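You operate a simulated robot arm through the tools that you are given. There is no shell and no other tool. Be economical: measure what you need, move in short steps, check, and stop when the job is done.

You are at the controls of a simulated robot arm. One attempt, no reset.

Task
Stand the ferrule from the top of the tube bench beside the scrub pad. It goes on the side that lies toward x +0.0, y -1.0 (a direction in the base frame), with about 3 cm between them.
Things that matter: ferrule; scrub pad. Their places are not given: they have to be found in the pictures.

Only the result counts: the job must be done as asked and must still hold three seconds after the hand-in. Knocking over, shifting, dropping, spilling or breaking anything else fails it.

Robot
A 7-joint arm with a two-finger parallel gripper, fixed in place. Base frame: the origin is at the foot of the arm, x ahead of it, y to its left, z up; the work surface is at about z = 86. Lengths are in cm, angles in degrees, forces in N, time in s.
With the tool pointing down near the work surface it reaches from about 30 to 70 cm from the base axis. Its first joint turns from -66.0 to 66.0 degrees. Payload 1.57 kg.
The TCP is the grasp point between the finger pads, 3 cm short of the fingertips. In the tool frame z runs along the fingers and y along their closing line. Largest opening 11 cm; finger width 2.4, thickness 1.2; the body of the gripper, 4.8 by 11.2 cm, starts 7.8 cm behind the TCP.
Orientation is told as [roll, pitch, yaw] about the base's x, y, z axes, in that order, counted from this pose: with the fingers straight down and closing along the base's y, the tool's x points along the base's -x, its y along +y and its z along -z.

Tools
- The arm moves only by the tool nudge_tool. Its argument "steps" is a list of rows, each a list of 6 numbers: the shift along the base's x, y, z in cm, then the turn, a rotation vector about the base's x, y, z in degrees. In form: [[x, y, z, rx, ry, rz], ...]. A call has 1 to 12 rows; each row is the pose to reach, as a shift and turn from the pose commanded when the call began. "gripper" is the closure, from 0 (fully open) to 1 (shut), set as the call begins (left out, the last holds). Each row takes 0.2 s and may step no farther than 5 cm and 8.6 degrees from the row before; otherwise, or with a gripper value out of range, the whole call is refused. A pose out of reach is approached as far as the arm can. The call stops where the force on the tool passes 40 N (or 10 N more than at its start, if that is more) or the arm is blocked; 0.2 s more then pass. Each finger travels about 10.8 cm/s and halts on what it meets, pressing with about 22 N; the grip force reading is that of the motor and also rises with nothing between the fingers. The clock runs only during rows and for 0.2 s after the last one: add rows that repeat a pose to give the fingers time. It gives the time, the measured TCP pose, the force on the tool (base axes), the opening and the grip force at its end, in the units of the frame above (readings bear some noise), and new pictures: "views" is both (left out), scene, wrist or none.
- Cameras (640 x 400 px; columns grow to the right, rows downward): "scene" is fixed at [17.7, -40.2, 139.8]; the picture's right is [0.64, -0.77, 0.00], its down [-0.48, -0.40, -0.79] and it looks along [0.60, 0.50, -0.62] (base axes); focal length 371 px, centre (320, 200). "wrist" rides on the gripper at [-3.6, 0, -8] in the tool frame; the picture's right is [0.00, -1.00, 0.00], its down [0.97, 0.00, -0.24] and it looks along [0.24, 0.00, 0.97] (tool axes); focal length 218 px, centre (320, 200).
- point_at(camera, pixels): there is no depth. For up to 12 entries [column, row, z] of the newest picture of that camera ("zoom" is the newest enlarged one), the place [x, y] in the base frame at which the ray of that pixel passes the height z, good to about 0.2 cm. It takes no simulated time.
- close_up(camera, box): a new picture of the part [left, top, right, bottom] of that camera's present view, enlarged. It takes no simulated time.
- sign_off(): hands the job in; it is judged then, once.

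Keep the steps short. Do not move on a guess: measure, check each grasp and each placing, and mend mistakes. In all there are 60 turns and 120 pictures (those below and enlarged ones count). Leave the gripper open and the arm clear of the work at the hand-in unless told otherwise, and finish with a single line.

The tools are called after "Request:" as name(argument=value, ...) on one line, values as JSON. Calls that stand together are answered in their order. nudge_tool: Moves the arm, as the interface text tells. Its arguments: {"type":"object","properties":{"steps":{"type":"array","items":{"type":"array","items":{"type":"number"}}},"gripper":{"type":"number"},"views":{"type":"string","enum":["both","scene","wrist","none"]}},"required":["steps"]} The other tools are called the same way: point_at (camera, pixels) gives the place at which the rays of pixels pass given heights; close_up (camera, box) takes an enlarged picture of a part of a camera's view; sign_off () hands the job in.

At the start:

```text
clock: 0.0
tcp_pos: [41.13, -7.63, 112.23]
tool_rot: [0.0, 0.0, 0.1]
contact_force: [-0.5, -0.6, 0.7]
opening: 10.98
gripper_force: 0.0
```

scene: 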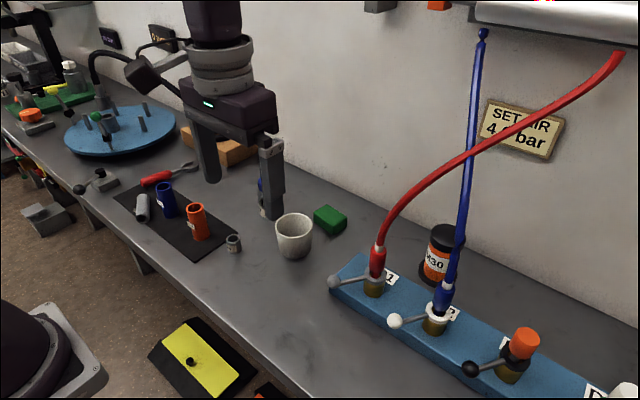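
wrist: 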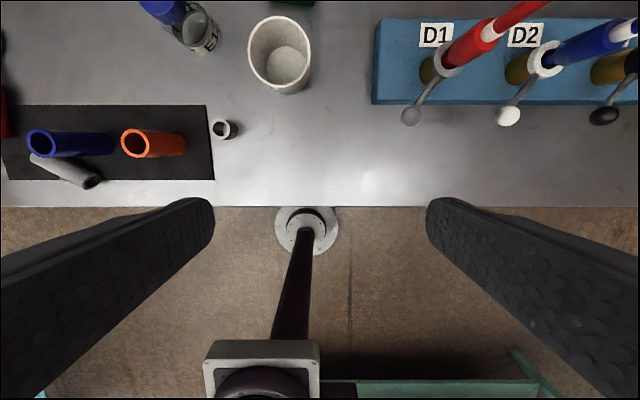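

I'll look closer at the candidates: the small grey ring near (233,243), the green block at (330,219), and the surrounding area.

Request:
close_up(camera="scene", box=[100, 150, 360, 312])

Request:
close_up(camera="scene", box=[320, 220, 640, 400])

Request:
close_up(camera="wrist", box=[0, 0, 340, 212])

Request:
close_up(camera="scene", box=[0, 30, 240, 180])

```text
2.46 times, centred on (230, 231) of scene
```

zoom: 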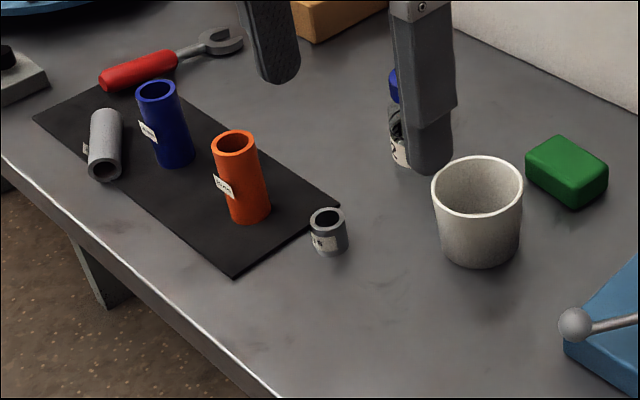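

```text
2.00 times, centred on (480, 310) of scene
```

zoom: 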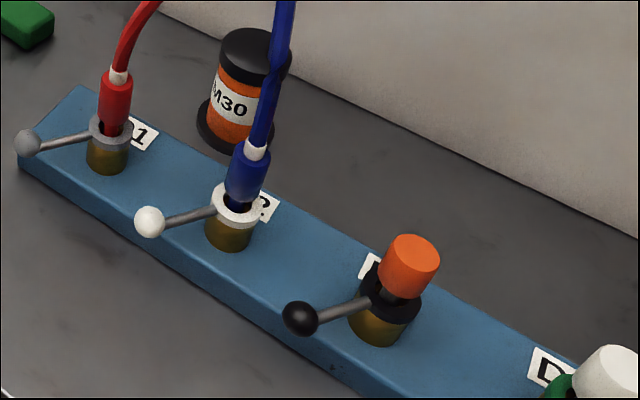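

```text
1.88 times, centred on (170, 106) of wrist
```

zoom: 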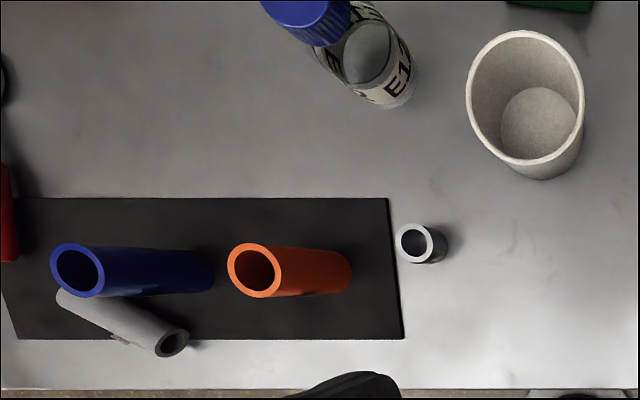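

```text
2.67 times, centred on (120, 105) of scene
```

zoom: 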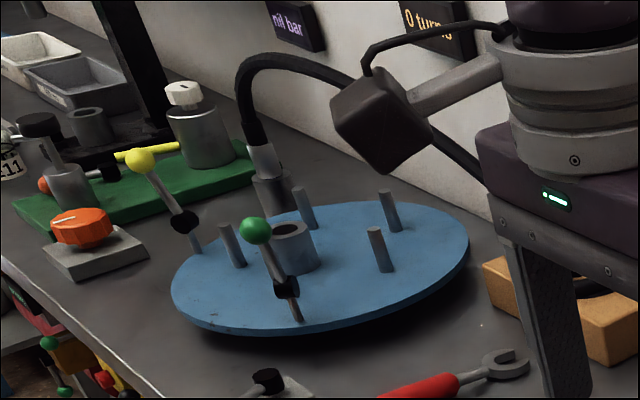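

The short grey ring has a label; I'll zoom on the ring and the tubes' labels to decide which is the ferrule.

Request:
close_up(camera="scene", box=[213, 225, 253, 261])

Request:
close_up(camera="scene", box=[120, 175, 220, 245])

Request:
point_at(camera="scene", pixels=[[233, 251, 86], [234, 239, 89], [314, 223, 86], [333, 235, 86], [347, 224, 86], [313, 212, 89], [333, 222, 89], [347, 212, 89], [328, 205, 89]])

Request:
point_at(camera="wrist", pixels=[[229, 128, 86], [220, 129, 89], [372, 104, 86], [311, 3, 86], [275, 3, 86]])

```text
11.11 times, centred on (233, 243) of scene
```

zoom: 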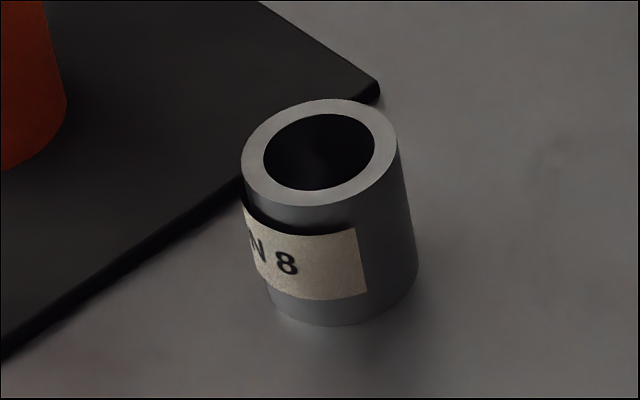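

```text
5.71 times, centred on (170, 210) of scene
```

zoom: 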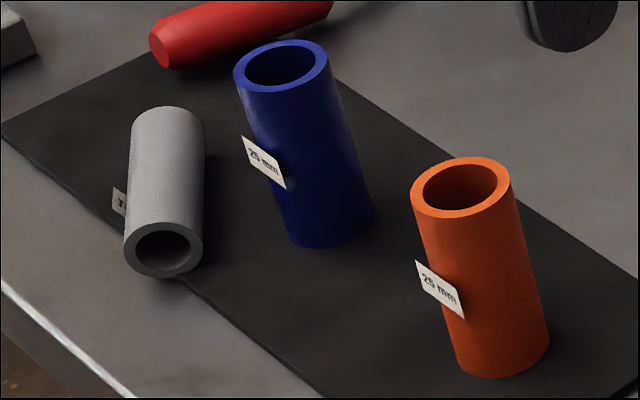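

```text
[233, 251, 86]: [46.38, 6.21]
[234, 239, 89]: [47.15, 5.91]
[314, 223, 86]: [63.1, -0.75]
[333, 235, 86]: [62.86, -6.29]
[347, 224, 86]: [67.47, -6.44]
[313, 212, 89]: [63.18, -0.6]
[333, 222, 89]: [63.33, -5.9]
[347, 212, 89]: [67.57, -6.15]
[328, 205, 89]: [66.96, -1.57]
```

```text
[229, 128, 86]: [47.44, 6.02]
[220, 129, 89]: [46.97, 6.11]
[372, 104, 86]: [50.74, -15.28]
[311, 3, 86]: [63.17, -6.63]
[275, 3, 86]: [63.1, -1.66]
```

The short ring marked "N 8" standing on the bench top near (47, 6) is the ferrule; the green block is the scrub pad. Now I measure neighbours (orange tube, mat edge, cup, manifold) before approaching.

Request:
point_at(camera="scene", pixels=[[202, 241, 86.3], [211, 236, 86.3], [196, 206, 93], [238, 233, 86.3], [195, 262, 86.3], [330, 293, 86], [362, 254, 88.5], [375, 295, 88.5], [378, 250, 95], [293, 257, 86], [294, 222, 92]])

Request:
point_at(camera="wrist", pixels=[[136, 143, 93], [180, 143, 86.3], [215, 180, 86.3], [207, 106, 86.3], [376, 20, 88.5], [372, 104, 86], [410, 117, 92], [280, 55, 92]])

```text
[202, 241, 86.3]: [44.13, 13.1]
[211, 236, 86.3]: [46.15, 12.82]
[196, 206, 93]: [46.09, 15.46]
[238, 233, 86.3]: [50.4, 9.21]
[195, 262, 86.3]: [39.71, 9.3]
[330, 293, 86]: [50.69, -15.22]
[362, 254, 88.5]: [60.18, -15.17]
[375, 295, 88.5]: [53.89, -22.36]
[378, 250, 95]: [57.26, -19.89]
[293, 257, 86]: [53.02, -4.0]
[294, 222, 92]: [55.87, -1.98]
```

```text
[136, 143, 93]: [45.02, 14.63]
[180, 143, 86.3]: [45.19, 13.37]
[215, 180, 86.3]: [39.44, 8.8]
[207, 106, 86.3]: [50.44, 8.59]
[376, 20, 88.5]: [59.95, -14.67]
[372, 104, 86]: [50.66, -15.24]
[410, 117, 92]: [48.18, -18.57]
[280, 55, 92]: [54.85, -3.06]
```

Ferrule at about (47.1, 6.0), mat edge at y≈8.8, orange tube y≥12. I move above the ferrule at height, closing to ~5 cm opening, and look.

Request:
nudge_tool(steps=[[2, 4, 0, 0, 0, 0], [4, 8.5, 0, 0, 0, 0], [6, 13.6, -1, 0, 0, 0], [6, 13.6, -6, 0, 0, 0], [6, 13.6, -10, 0, 0, 0], [6, 13.6, -10, 0, 0, 0]], gripper=0.56)

```text
refused: row 3 steps farther than a row can; nothing moved
```

Row 3 was too long; I split it finer.

Request:
nudge_tool(steps=[[1.5, 3.4, 0, 0, 0, 0], [3, 6.8, 0, 0, 0, 0], [4.5, 10.2, 0, 0, 0, 0], [6, 13.6, 0, 0, 0, 0], [6, 13.6, -4, 0, 0, 0], [6, 13.6, -8, 0, 0, 0], [6, 13.6, -10, 0, 0, 0], [6, 13.6, -10, 0, 0, 0]], gripper=0.56)

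```text
clock: 1.8
tcp_pos: [47.13, 5.73, 102.32]
tool_rot: [0.0, 0.0, -0.1]
contact_force: [0.1, 0.3, 0.7]
opening: 4.85
gripper_force: 0.1
```

scene: 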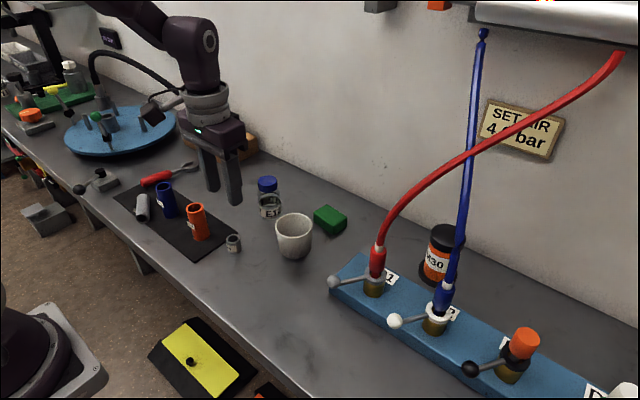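
wrist: 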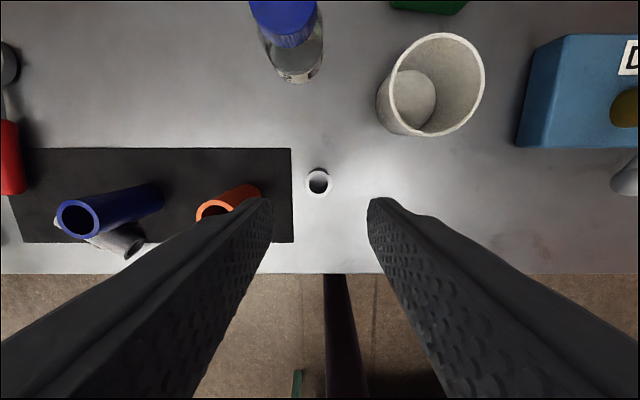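

The ferrule now shows at about (318,182) in the wrist view. I measure its rim and body more precisely.

Request:
close_up(camera="wrist", box=[280, 155, 360, 205])

Request:
close_up(camera="scene", box=[300, 190, 364, 250])

Request:
point_at(camera="wrist", pixels=[[318, 184, 88.6], [306, 184, 88.6], [331, 184, 88.6], [318, 196, 88.6], [318, 172, 88.6], [388, 2, 86], [460, 14, 86], [466, 4, 86]])

```text
8.00 times, centred on (320, 180) of wrist
```

zoom: 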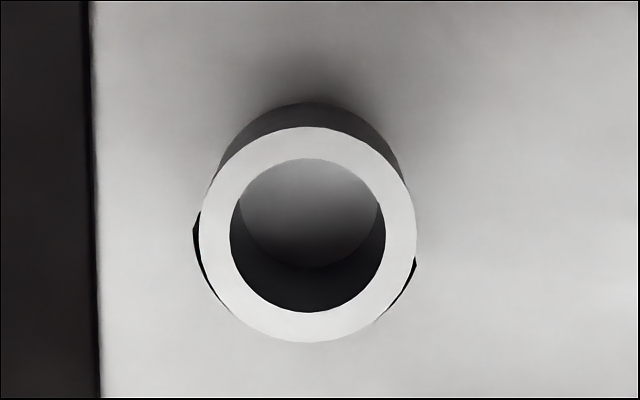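

```text
6.67 times, centred on (332, 220) of scene
```

zoom: 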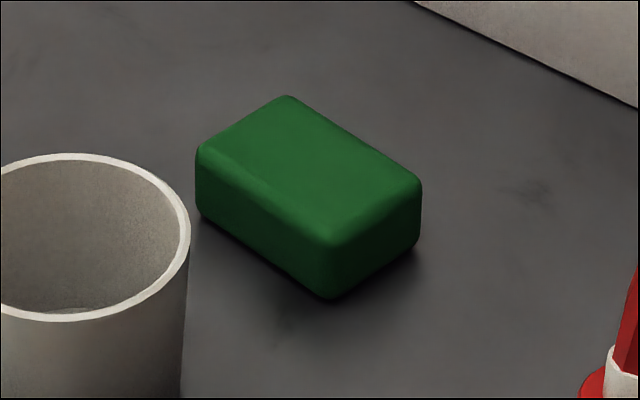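

```text
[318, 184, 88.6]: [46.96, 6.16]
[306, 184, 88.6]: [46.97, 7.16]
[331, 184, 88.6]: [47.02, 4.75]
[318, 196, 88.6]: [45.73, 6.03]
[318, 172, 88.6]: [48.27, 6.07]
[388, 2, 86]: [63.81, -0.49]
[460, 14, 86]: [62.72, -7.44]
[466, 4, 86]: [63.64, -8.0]
```

Ferrule rim centre is at wrist (318.4,184.3), i.e. 0.15 cm off in x and y from the TCP; diameter ~2.6. I correct and descend to tips about 0.4 cm above the bench, still open.

Request:
nudge_tool(steps=[[-0.14, 0.15, -4, 0, 0, 0], [-0.14, 0.15, -8, 0, 0, 0], [-0.14, 0.15, -10.5, 0, 0, 0], [-0.14, 0.15, -12.0, 0, 0, 0], [-0.14, 0.15, -12.8, 0, 0, 0], [-0.14, 0.15, -12.8, 0, 0, 0]])

```text
clock: 3.2
tcp_pos: [46.89, 5.88, 89.55]
tool_rot: [0.0, 0.0, 0.1]
contact_force: [0.2, 1.0, -0.3]
opening: 4.85
gripper_force: 0.1
```

scene: 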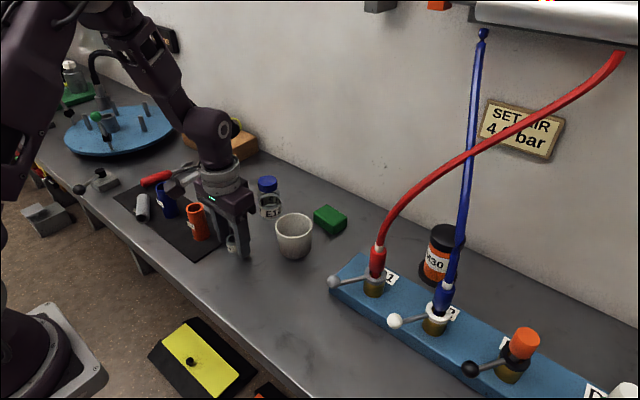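
wrist: 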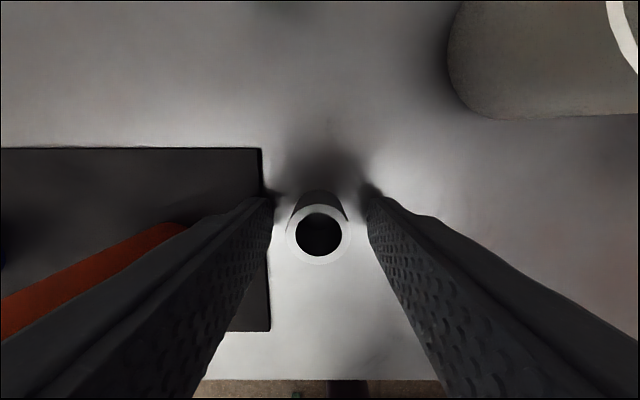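

The ring sits centred between the fingers. Closing in place, with time for the fingers.

Request:
nudge_tool(steps=[[-0.1, 0, 0, 0, 0, 0], [-0.1, 0, 0, 0, 0, 0], [-0.1, 0, 0, 0, 0, 0]], gripper=1, views="wrist")

```text
clock: 4.0
tcp_pos: [46.82, 6.1, 89.54]
tool_rot: [0.1, 0.0, 0.0]
contact_force: [-0.3, 0.2, 0.8]
opening: 2.54
gripper_force: 22.4
```

wrist: 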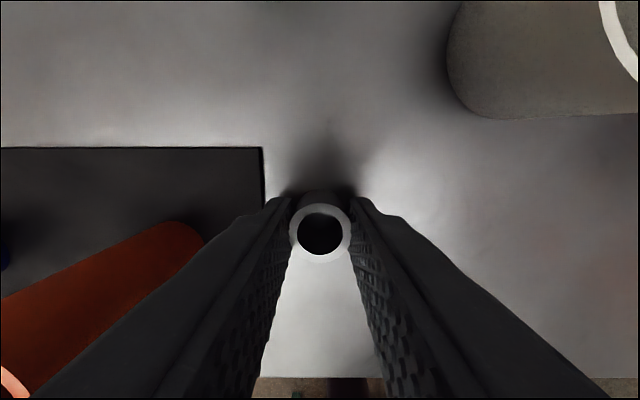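

Grip holds at 2.54 cm opening, 22 N. Lifting straight up, then checking.

Request:
nudge_tool(steps=[[0, 0, 2, 0, 0, 0], [0, 0, 5, 0, 0, 0], [0, 0, 9, 0, 0, 0], [0, 0, 13, 0, 0, 0], [0, 0, 13, 0, 0, 0]])

```text
clock: 5.2
tcp_pos: [46.86, 6.15, 102.6]
tool_rot: [0.0, 0.0, 0.0]
contact_force: [-0.1, 1.1, -0.2]
opening: 2.4
gripper_force: 22.2
```

scene: 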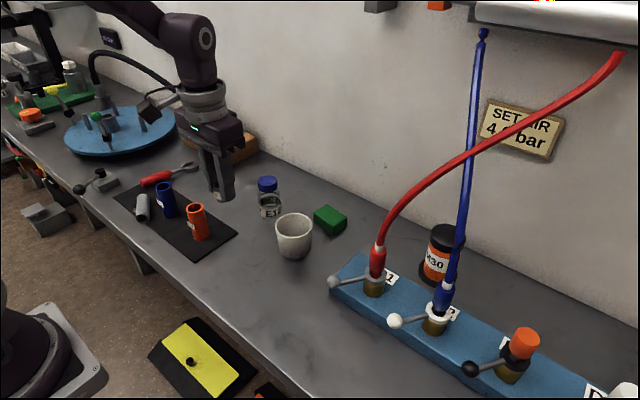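
wrist: 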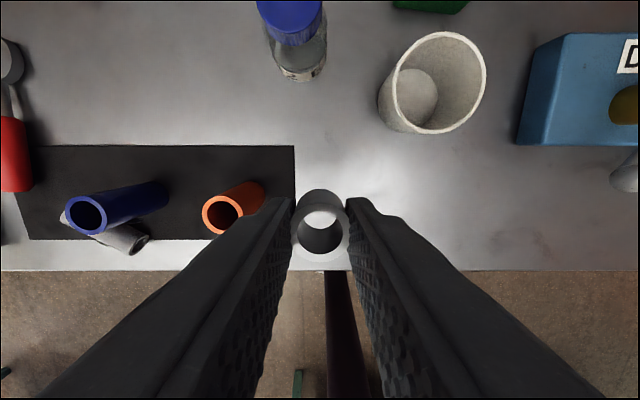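

The ferrule is held and lifted. I travel at this height over the cup (top ~92, ferrule bottom ~99) to about (58,-7) and look at the pad and hose.

Request:
nudge_tool(steps=[[2.8, -3.3, 0, 0, 0, 0], [5.6, -6.5, 0, 0, 0, 0], [8.4, -9.8, 0, 0, 0, 0], [11.2, -13.1, 0, 0, 0, 0], [11.2, -13.1, 0, 0, 0, 0]])

```text
clock: 6.4
tcp_pos: [58.06, -6.81, 102.43]
tool_rot: [0.0, -0.1, 0.0]
contact_force: [0.6, 0.4, -0.7]
opening: 2.41
gripper_force: 21.7
```

scene: 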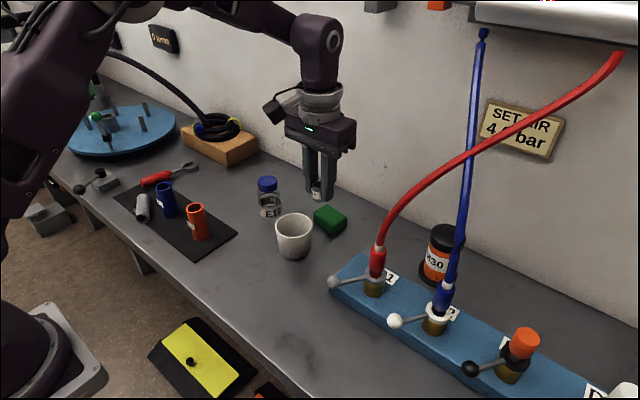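
wrist: 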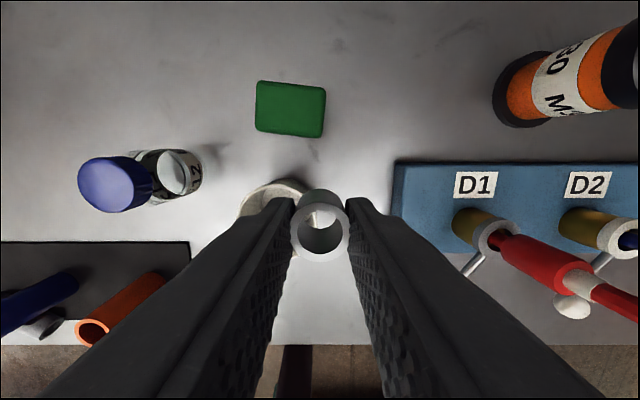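

Clear view: pad at wrist (290,108), hose leads away to the right. I zoom on the pad to measure its edges.

Request:
close_up(camera="wrist", box=[240, 65, 360, 140])

Request:
point_at(camera="wrist", pixels=[[326, 90, 88.2], [323, 137, 88.2], [324, 115, 88.2], [256, 82, 88.2], [255, 128, 88.2], [323, 136, 86], [393, 165, 88.5], [495, 110, 86]])

Request:
point_at(camera="scene", pixels=[[333.2, 235, 86], [346.7, 227, 86], [334, 226, 88], [347, 217, 88], [347, 217, 88.5]])

```text
5.33 times, centred on (300, 102) of wrist
```

zoom: 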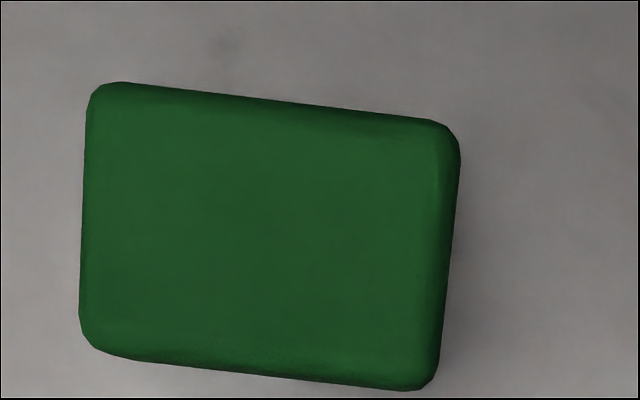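

```text
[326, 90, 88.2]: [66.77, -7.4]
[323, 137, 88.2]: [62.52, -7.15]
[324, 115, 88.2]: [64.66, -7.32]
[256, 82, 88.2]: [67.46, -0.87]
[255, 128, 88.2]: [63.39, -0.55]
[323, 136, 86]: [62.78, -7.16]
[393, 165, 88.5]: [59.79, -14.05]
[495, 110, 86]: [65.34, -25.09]
```

```text
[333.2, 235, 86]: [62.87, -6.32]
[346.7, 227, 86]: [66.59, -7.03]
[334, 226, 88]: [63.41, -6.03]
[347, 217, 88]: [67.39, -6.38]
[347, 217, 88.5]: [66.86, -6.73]
```

Pad spans x≈62.6–67.4 and its -y face is at y≈-7.1; target ferrule centre ≈ (65.1, -11.4). I move there at height, then come down to about 4 cm above the bench and check.

Request:
nudge_tool(steps=[[2.3, -1.5, 0, 0, 0, 0], [4.6, -3, 0, 0, 0, 0], [7.0, -4.5, 0, 0, 0, 0], [7.0, -4.5, -3, 0, 0, 0], [7.0, -4.5, -6, 0, 0, 0], [7.0, -4.5, -9, 0, 0, 0], [7.0, -4.5, -9, 0, 0, 0]])

```text
clock: 8.0
tcp_pos: [65.28, -11.45, 93.24]
tool_rot: [0.0, 0.0, 0.0]
contact_force: [-0.2, -0.3, -0.7]
opening: 2.42
gripper_force: 21.7
```

scene: 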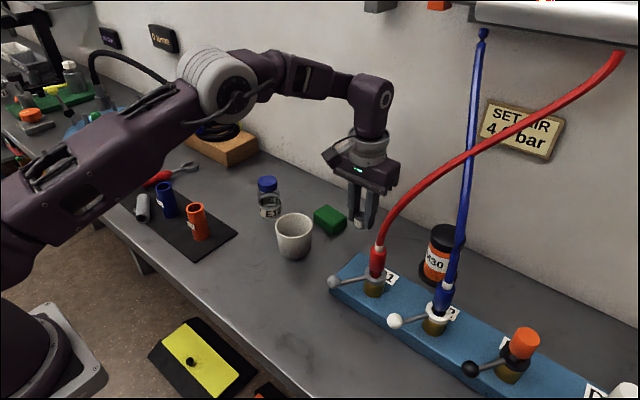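
wrist: 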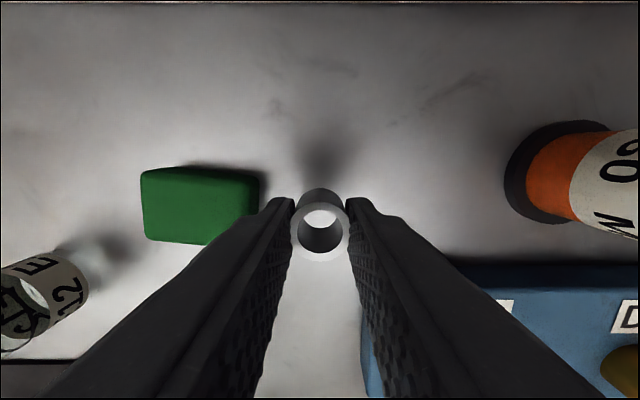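

Nothing touched. I measure the gap from here.

Request:
close_up(camera="wrist", box=[130, 150, 290, 250])

Request:
close_up(camera="scene", box=[300, 180, 396, 240])

Request:
point_at(camera="wrist", pixels=[[260, 185, 86.4], [262, 177, 86.4], [250, 190, 88.5], [258, 210, 86.4], [142, 170, 88.5], [144, 237, 86.4]])

```text
4.00 times, centred on (210, 200) of wrist
```

zoom: 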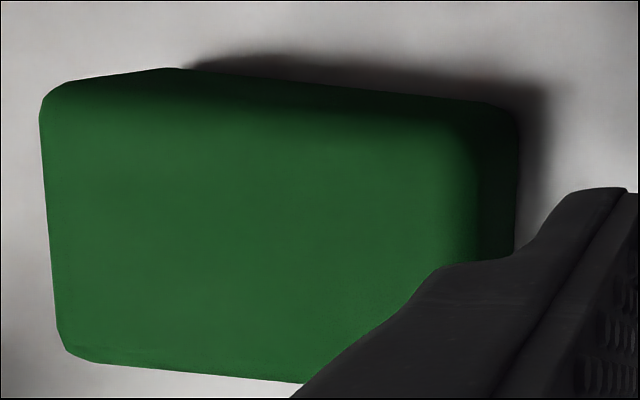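

```text
6.67 times, centred on (348, 210) of scene
```

zoom: 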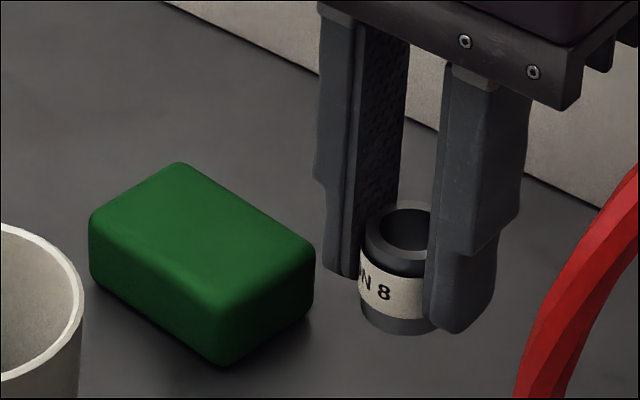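

```text
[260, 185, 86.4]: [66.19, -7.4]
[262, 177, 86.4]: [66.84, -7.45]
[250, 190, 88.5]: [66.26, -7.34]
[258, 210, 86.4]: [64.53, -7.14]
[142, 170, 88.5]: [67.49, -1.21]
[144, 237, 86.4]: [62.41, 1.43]
```

Gap reads ≈2.9 cm. I shift 0.1 cm further in -y and lower to the height at which it was gripped (4.0 cm down).

Request:
nudge_tool(steps=[[0, -0.1, -1.5, 0, 0, 0], [0, -0.1, -2.8, 0, 0, 0], [0, -0.1, -3.5, 0, 0, 0], [0, -0.1, -3.8, 0, 0, 0], [0, -0.1, -4.0, 0, 0, 0], [0, -0.1, -4.0, 0, 0, 0]])

```text
clock: 9.4
tcp_pos: [65.17, -11.61, 89.64]
tool_rot: [-0.1, -0.1, 0.1]
contact_force: [-0.5, -1.8, 13.6]
opening: 2.43
gripper_force: 22.2
```

scene: 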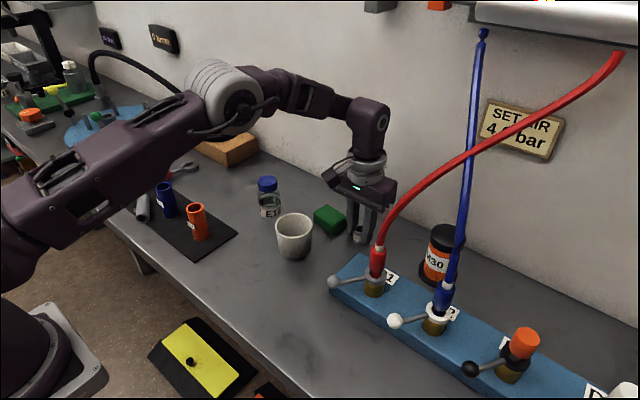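
wrist: 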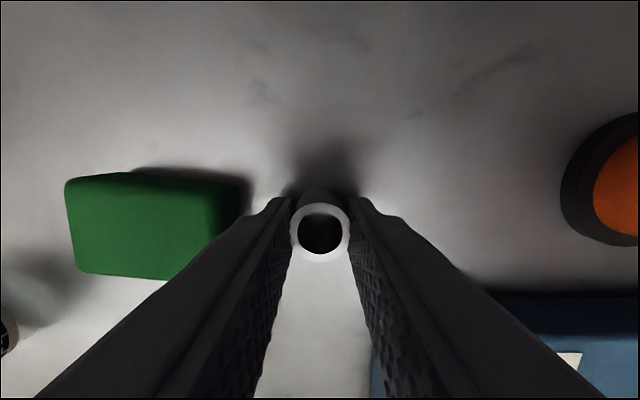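

Contact with the bench (13.6 N upward): the ferrule stands. I ease up slightly and open to ~4.4 cm, not wider because of the pad.

Request:
nudge_tool(steps=[[0, 0, 0.1, 0, 0, 0], [0, 0, 0.1, 0, 0, 0], [0, 0, 0.1, 0, 0, 0]], gripper=0.6, views="wrist")

```text
clock: 10.2
tcp_pos: [65.17, -11.62, 89.63]
tool_rot: [0.0, 0.0, -0.1]
contact_force: [-0.3, 0.7, -0.1]
opening: 4.41
gripper_force: 0.1
```

wrist: 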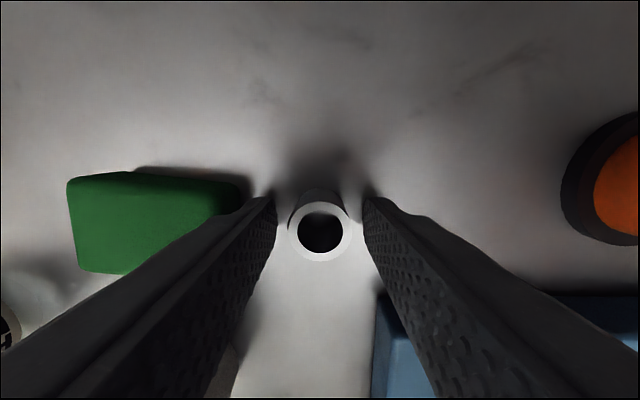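

Released and standing. Raising straight up to check.

Request:
nudge_tool(steps=[[0, 0, 2, 0, 0, 0], [0, 0, 5, 0, 0, 0], [0, 0, 9, 0, 0, 0], [0, 0, 13, 0, 0, 0], [-4, 0, 13, 0, 0, 0], [-8, 1, 13, 0, 0, 0], [-8, 1, 13, 0, 0, 0]])

```text
clock: 11.8
tcp_pos: [57.06, -10.48, 102.66]
tool_rot: [0.1, 0.1, 0.0]
contact_force: [-0.6, -0.3, -0.7]
opening: 4.37
gripper_force: 0.2
```

scene: 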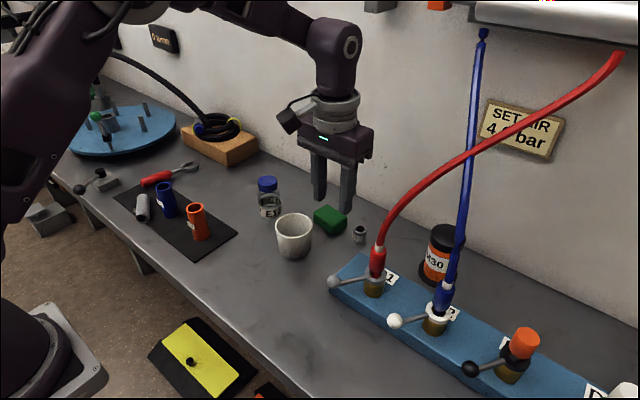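
wrist: 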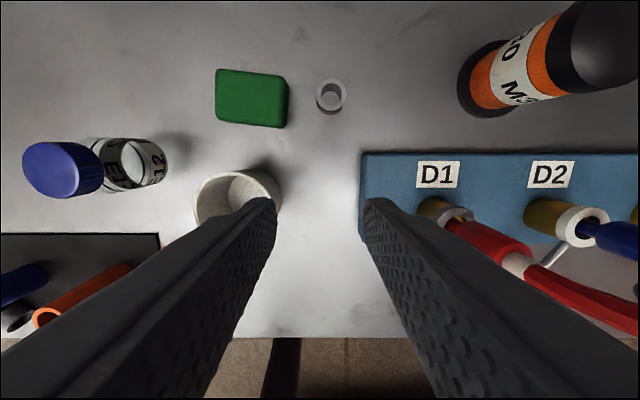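

The ferrule stands at wrist (331,95). I measure the final gap.

Request:
close_up(camera="wrist", box=[210, 55, 370, 155])

Request:
close_up(camera="scene", box=[304, 195, 384, 245])

```text
4.00 times, centred on (290, 105) of wrist
```

zoom: 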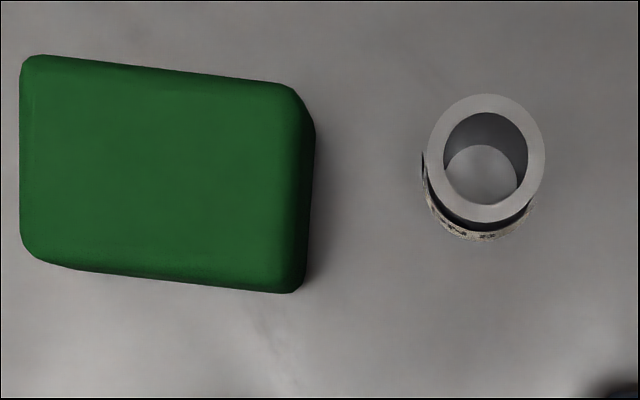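

```text
8.00 times, centred on (344, 220) of scene
```

zoom: 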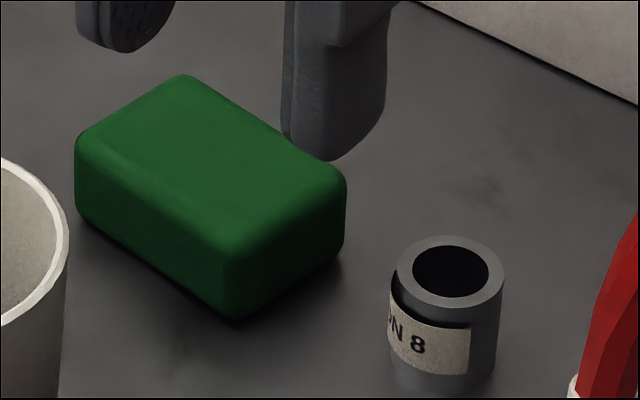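

Gap: pad face y≈-7.2, ferrule edge y≈-10.15, so ≈2.9 cm, level in x with the pad, upright. I rise and pull back clear of the hose, then open fully.

Request:
nudge_tool(steps=[[0, 2, 4, 0, 0, 0], [-3, 3, 7, 0, 0, 0], [-7, 3, 9, 0, 0, 0], [-11, 3, 10, 0, 0, 0], [-15, 3, 10, 0, 0, 0], [-15, 3, 10, 0, 0, 0]], views="none")

Request:
nudge_tool(steps=[[0, 0, 0, 0, 0, 0], [0, 0, 0, 0, 0, 0], [0, 0, 0, 0, 0, 0]], gripper=0, views="scene")

```text
clock: 13.2
tcp_pos: [42.24, -7.53, 112.82]
tool_rot: [-0.1, 0.0, 0.1]
contact_force: [0.3, -0.3, -1.1]
opening: 4.41
gripper_force: 0.1
```

```text
clock: 14.0
tcp_pos: [42.42, -7.49, 112.71]
tool_rot: [0.1, 0.0, 0.0]
contact_force: [1.0, -0.4, 0.0]
opening: 11.01
gripper_force: 0.1
```

scene: 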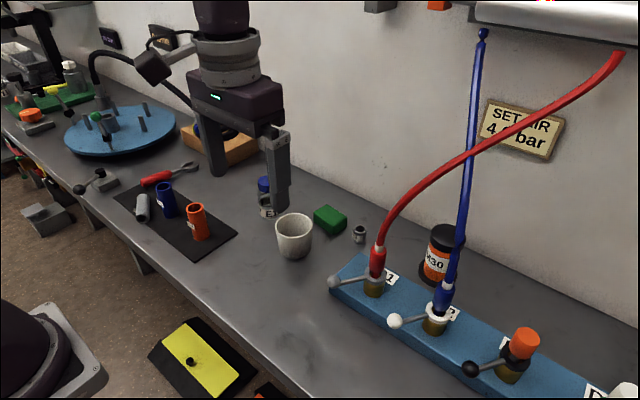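

The ferrule stands beside the pad, everything else looks unchanged, and the gripper is open and clear. Handing in.

Request:
sign_off()

```text
The job is handed in.
```

The ferrule is standing upright about 2.9 cm from the scrub pad on its -y side; the job is handed in with the gripper open and the arm clear.
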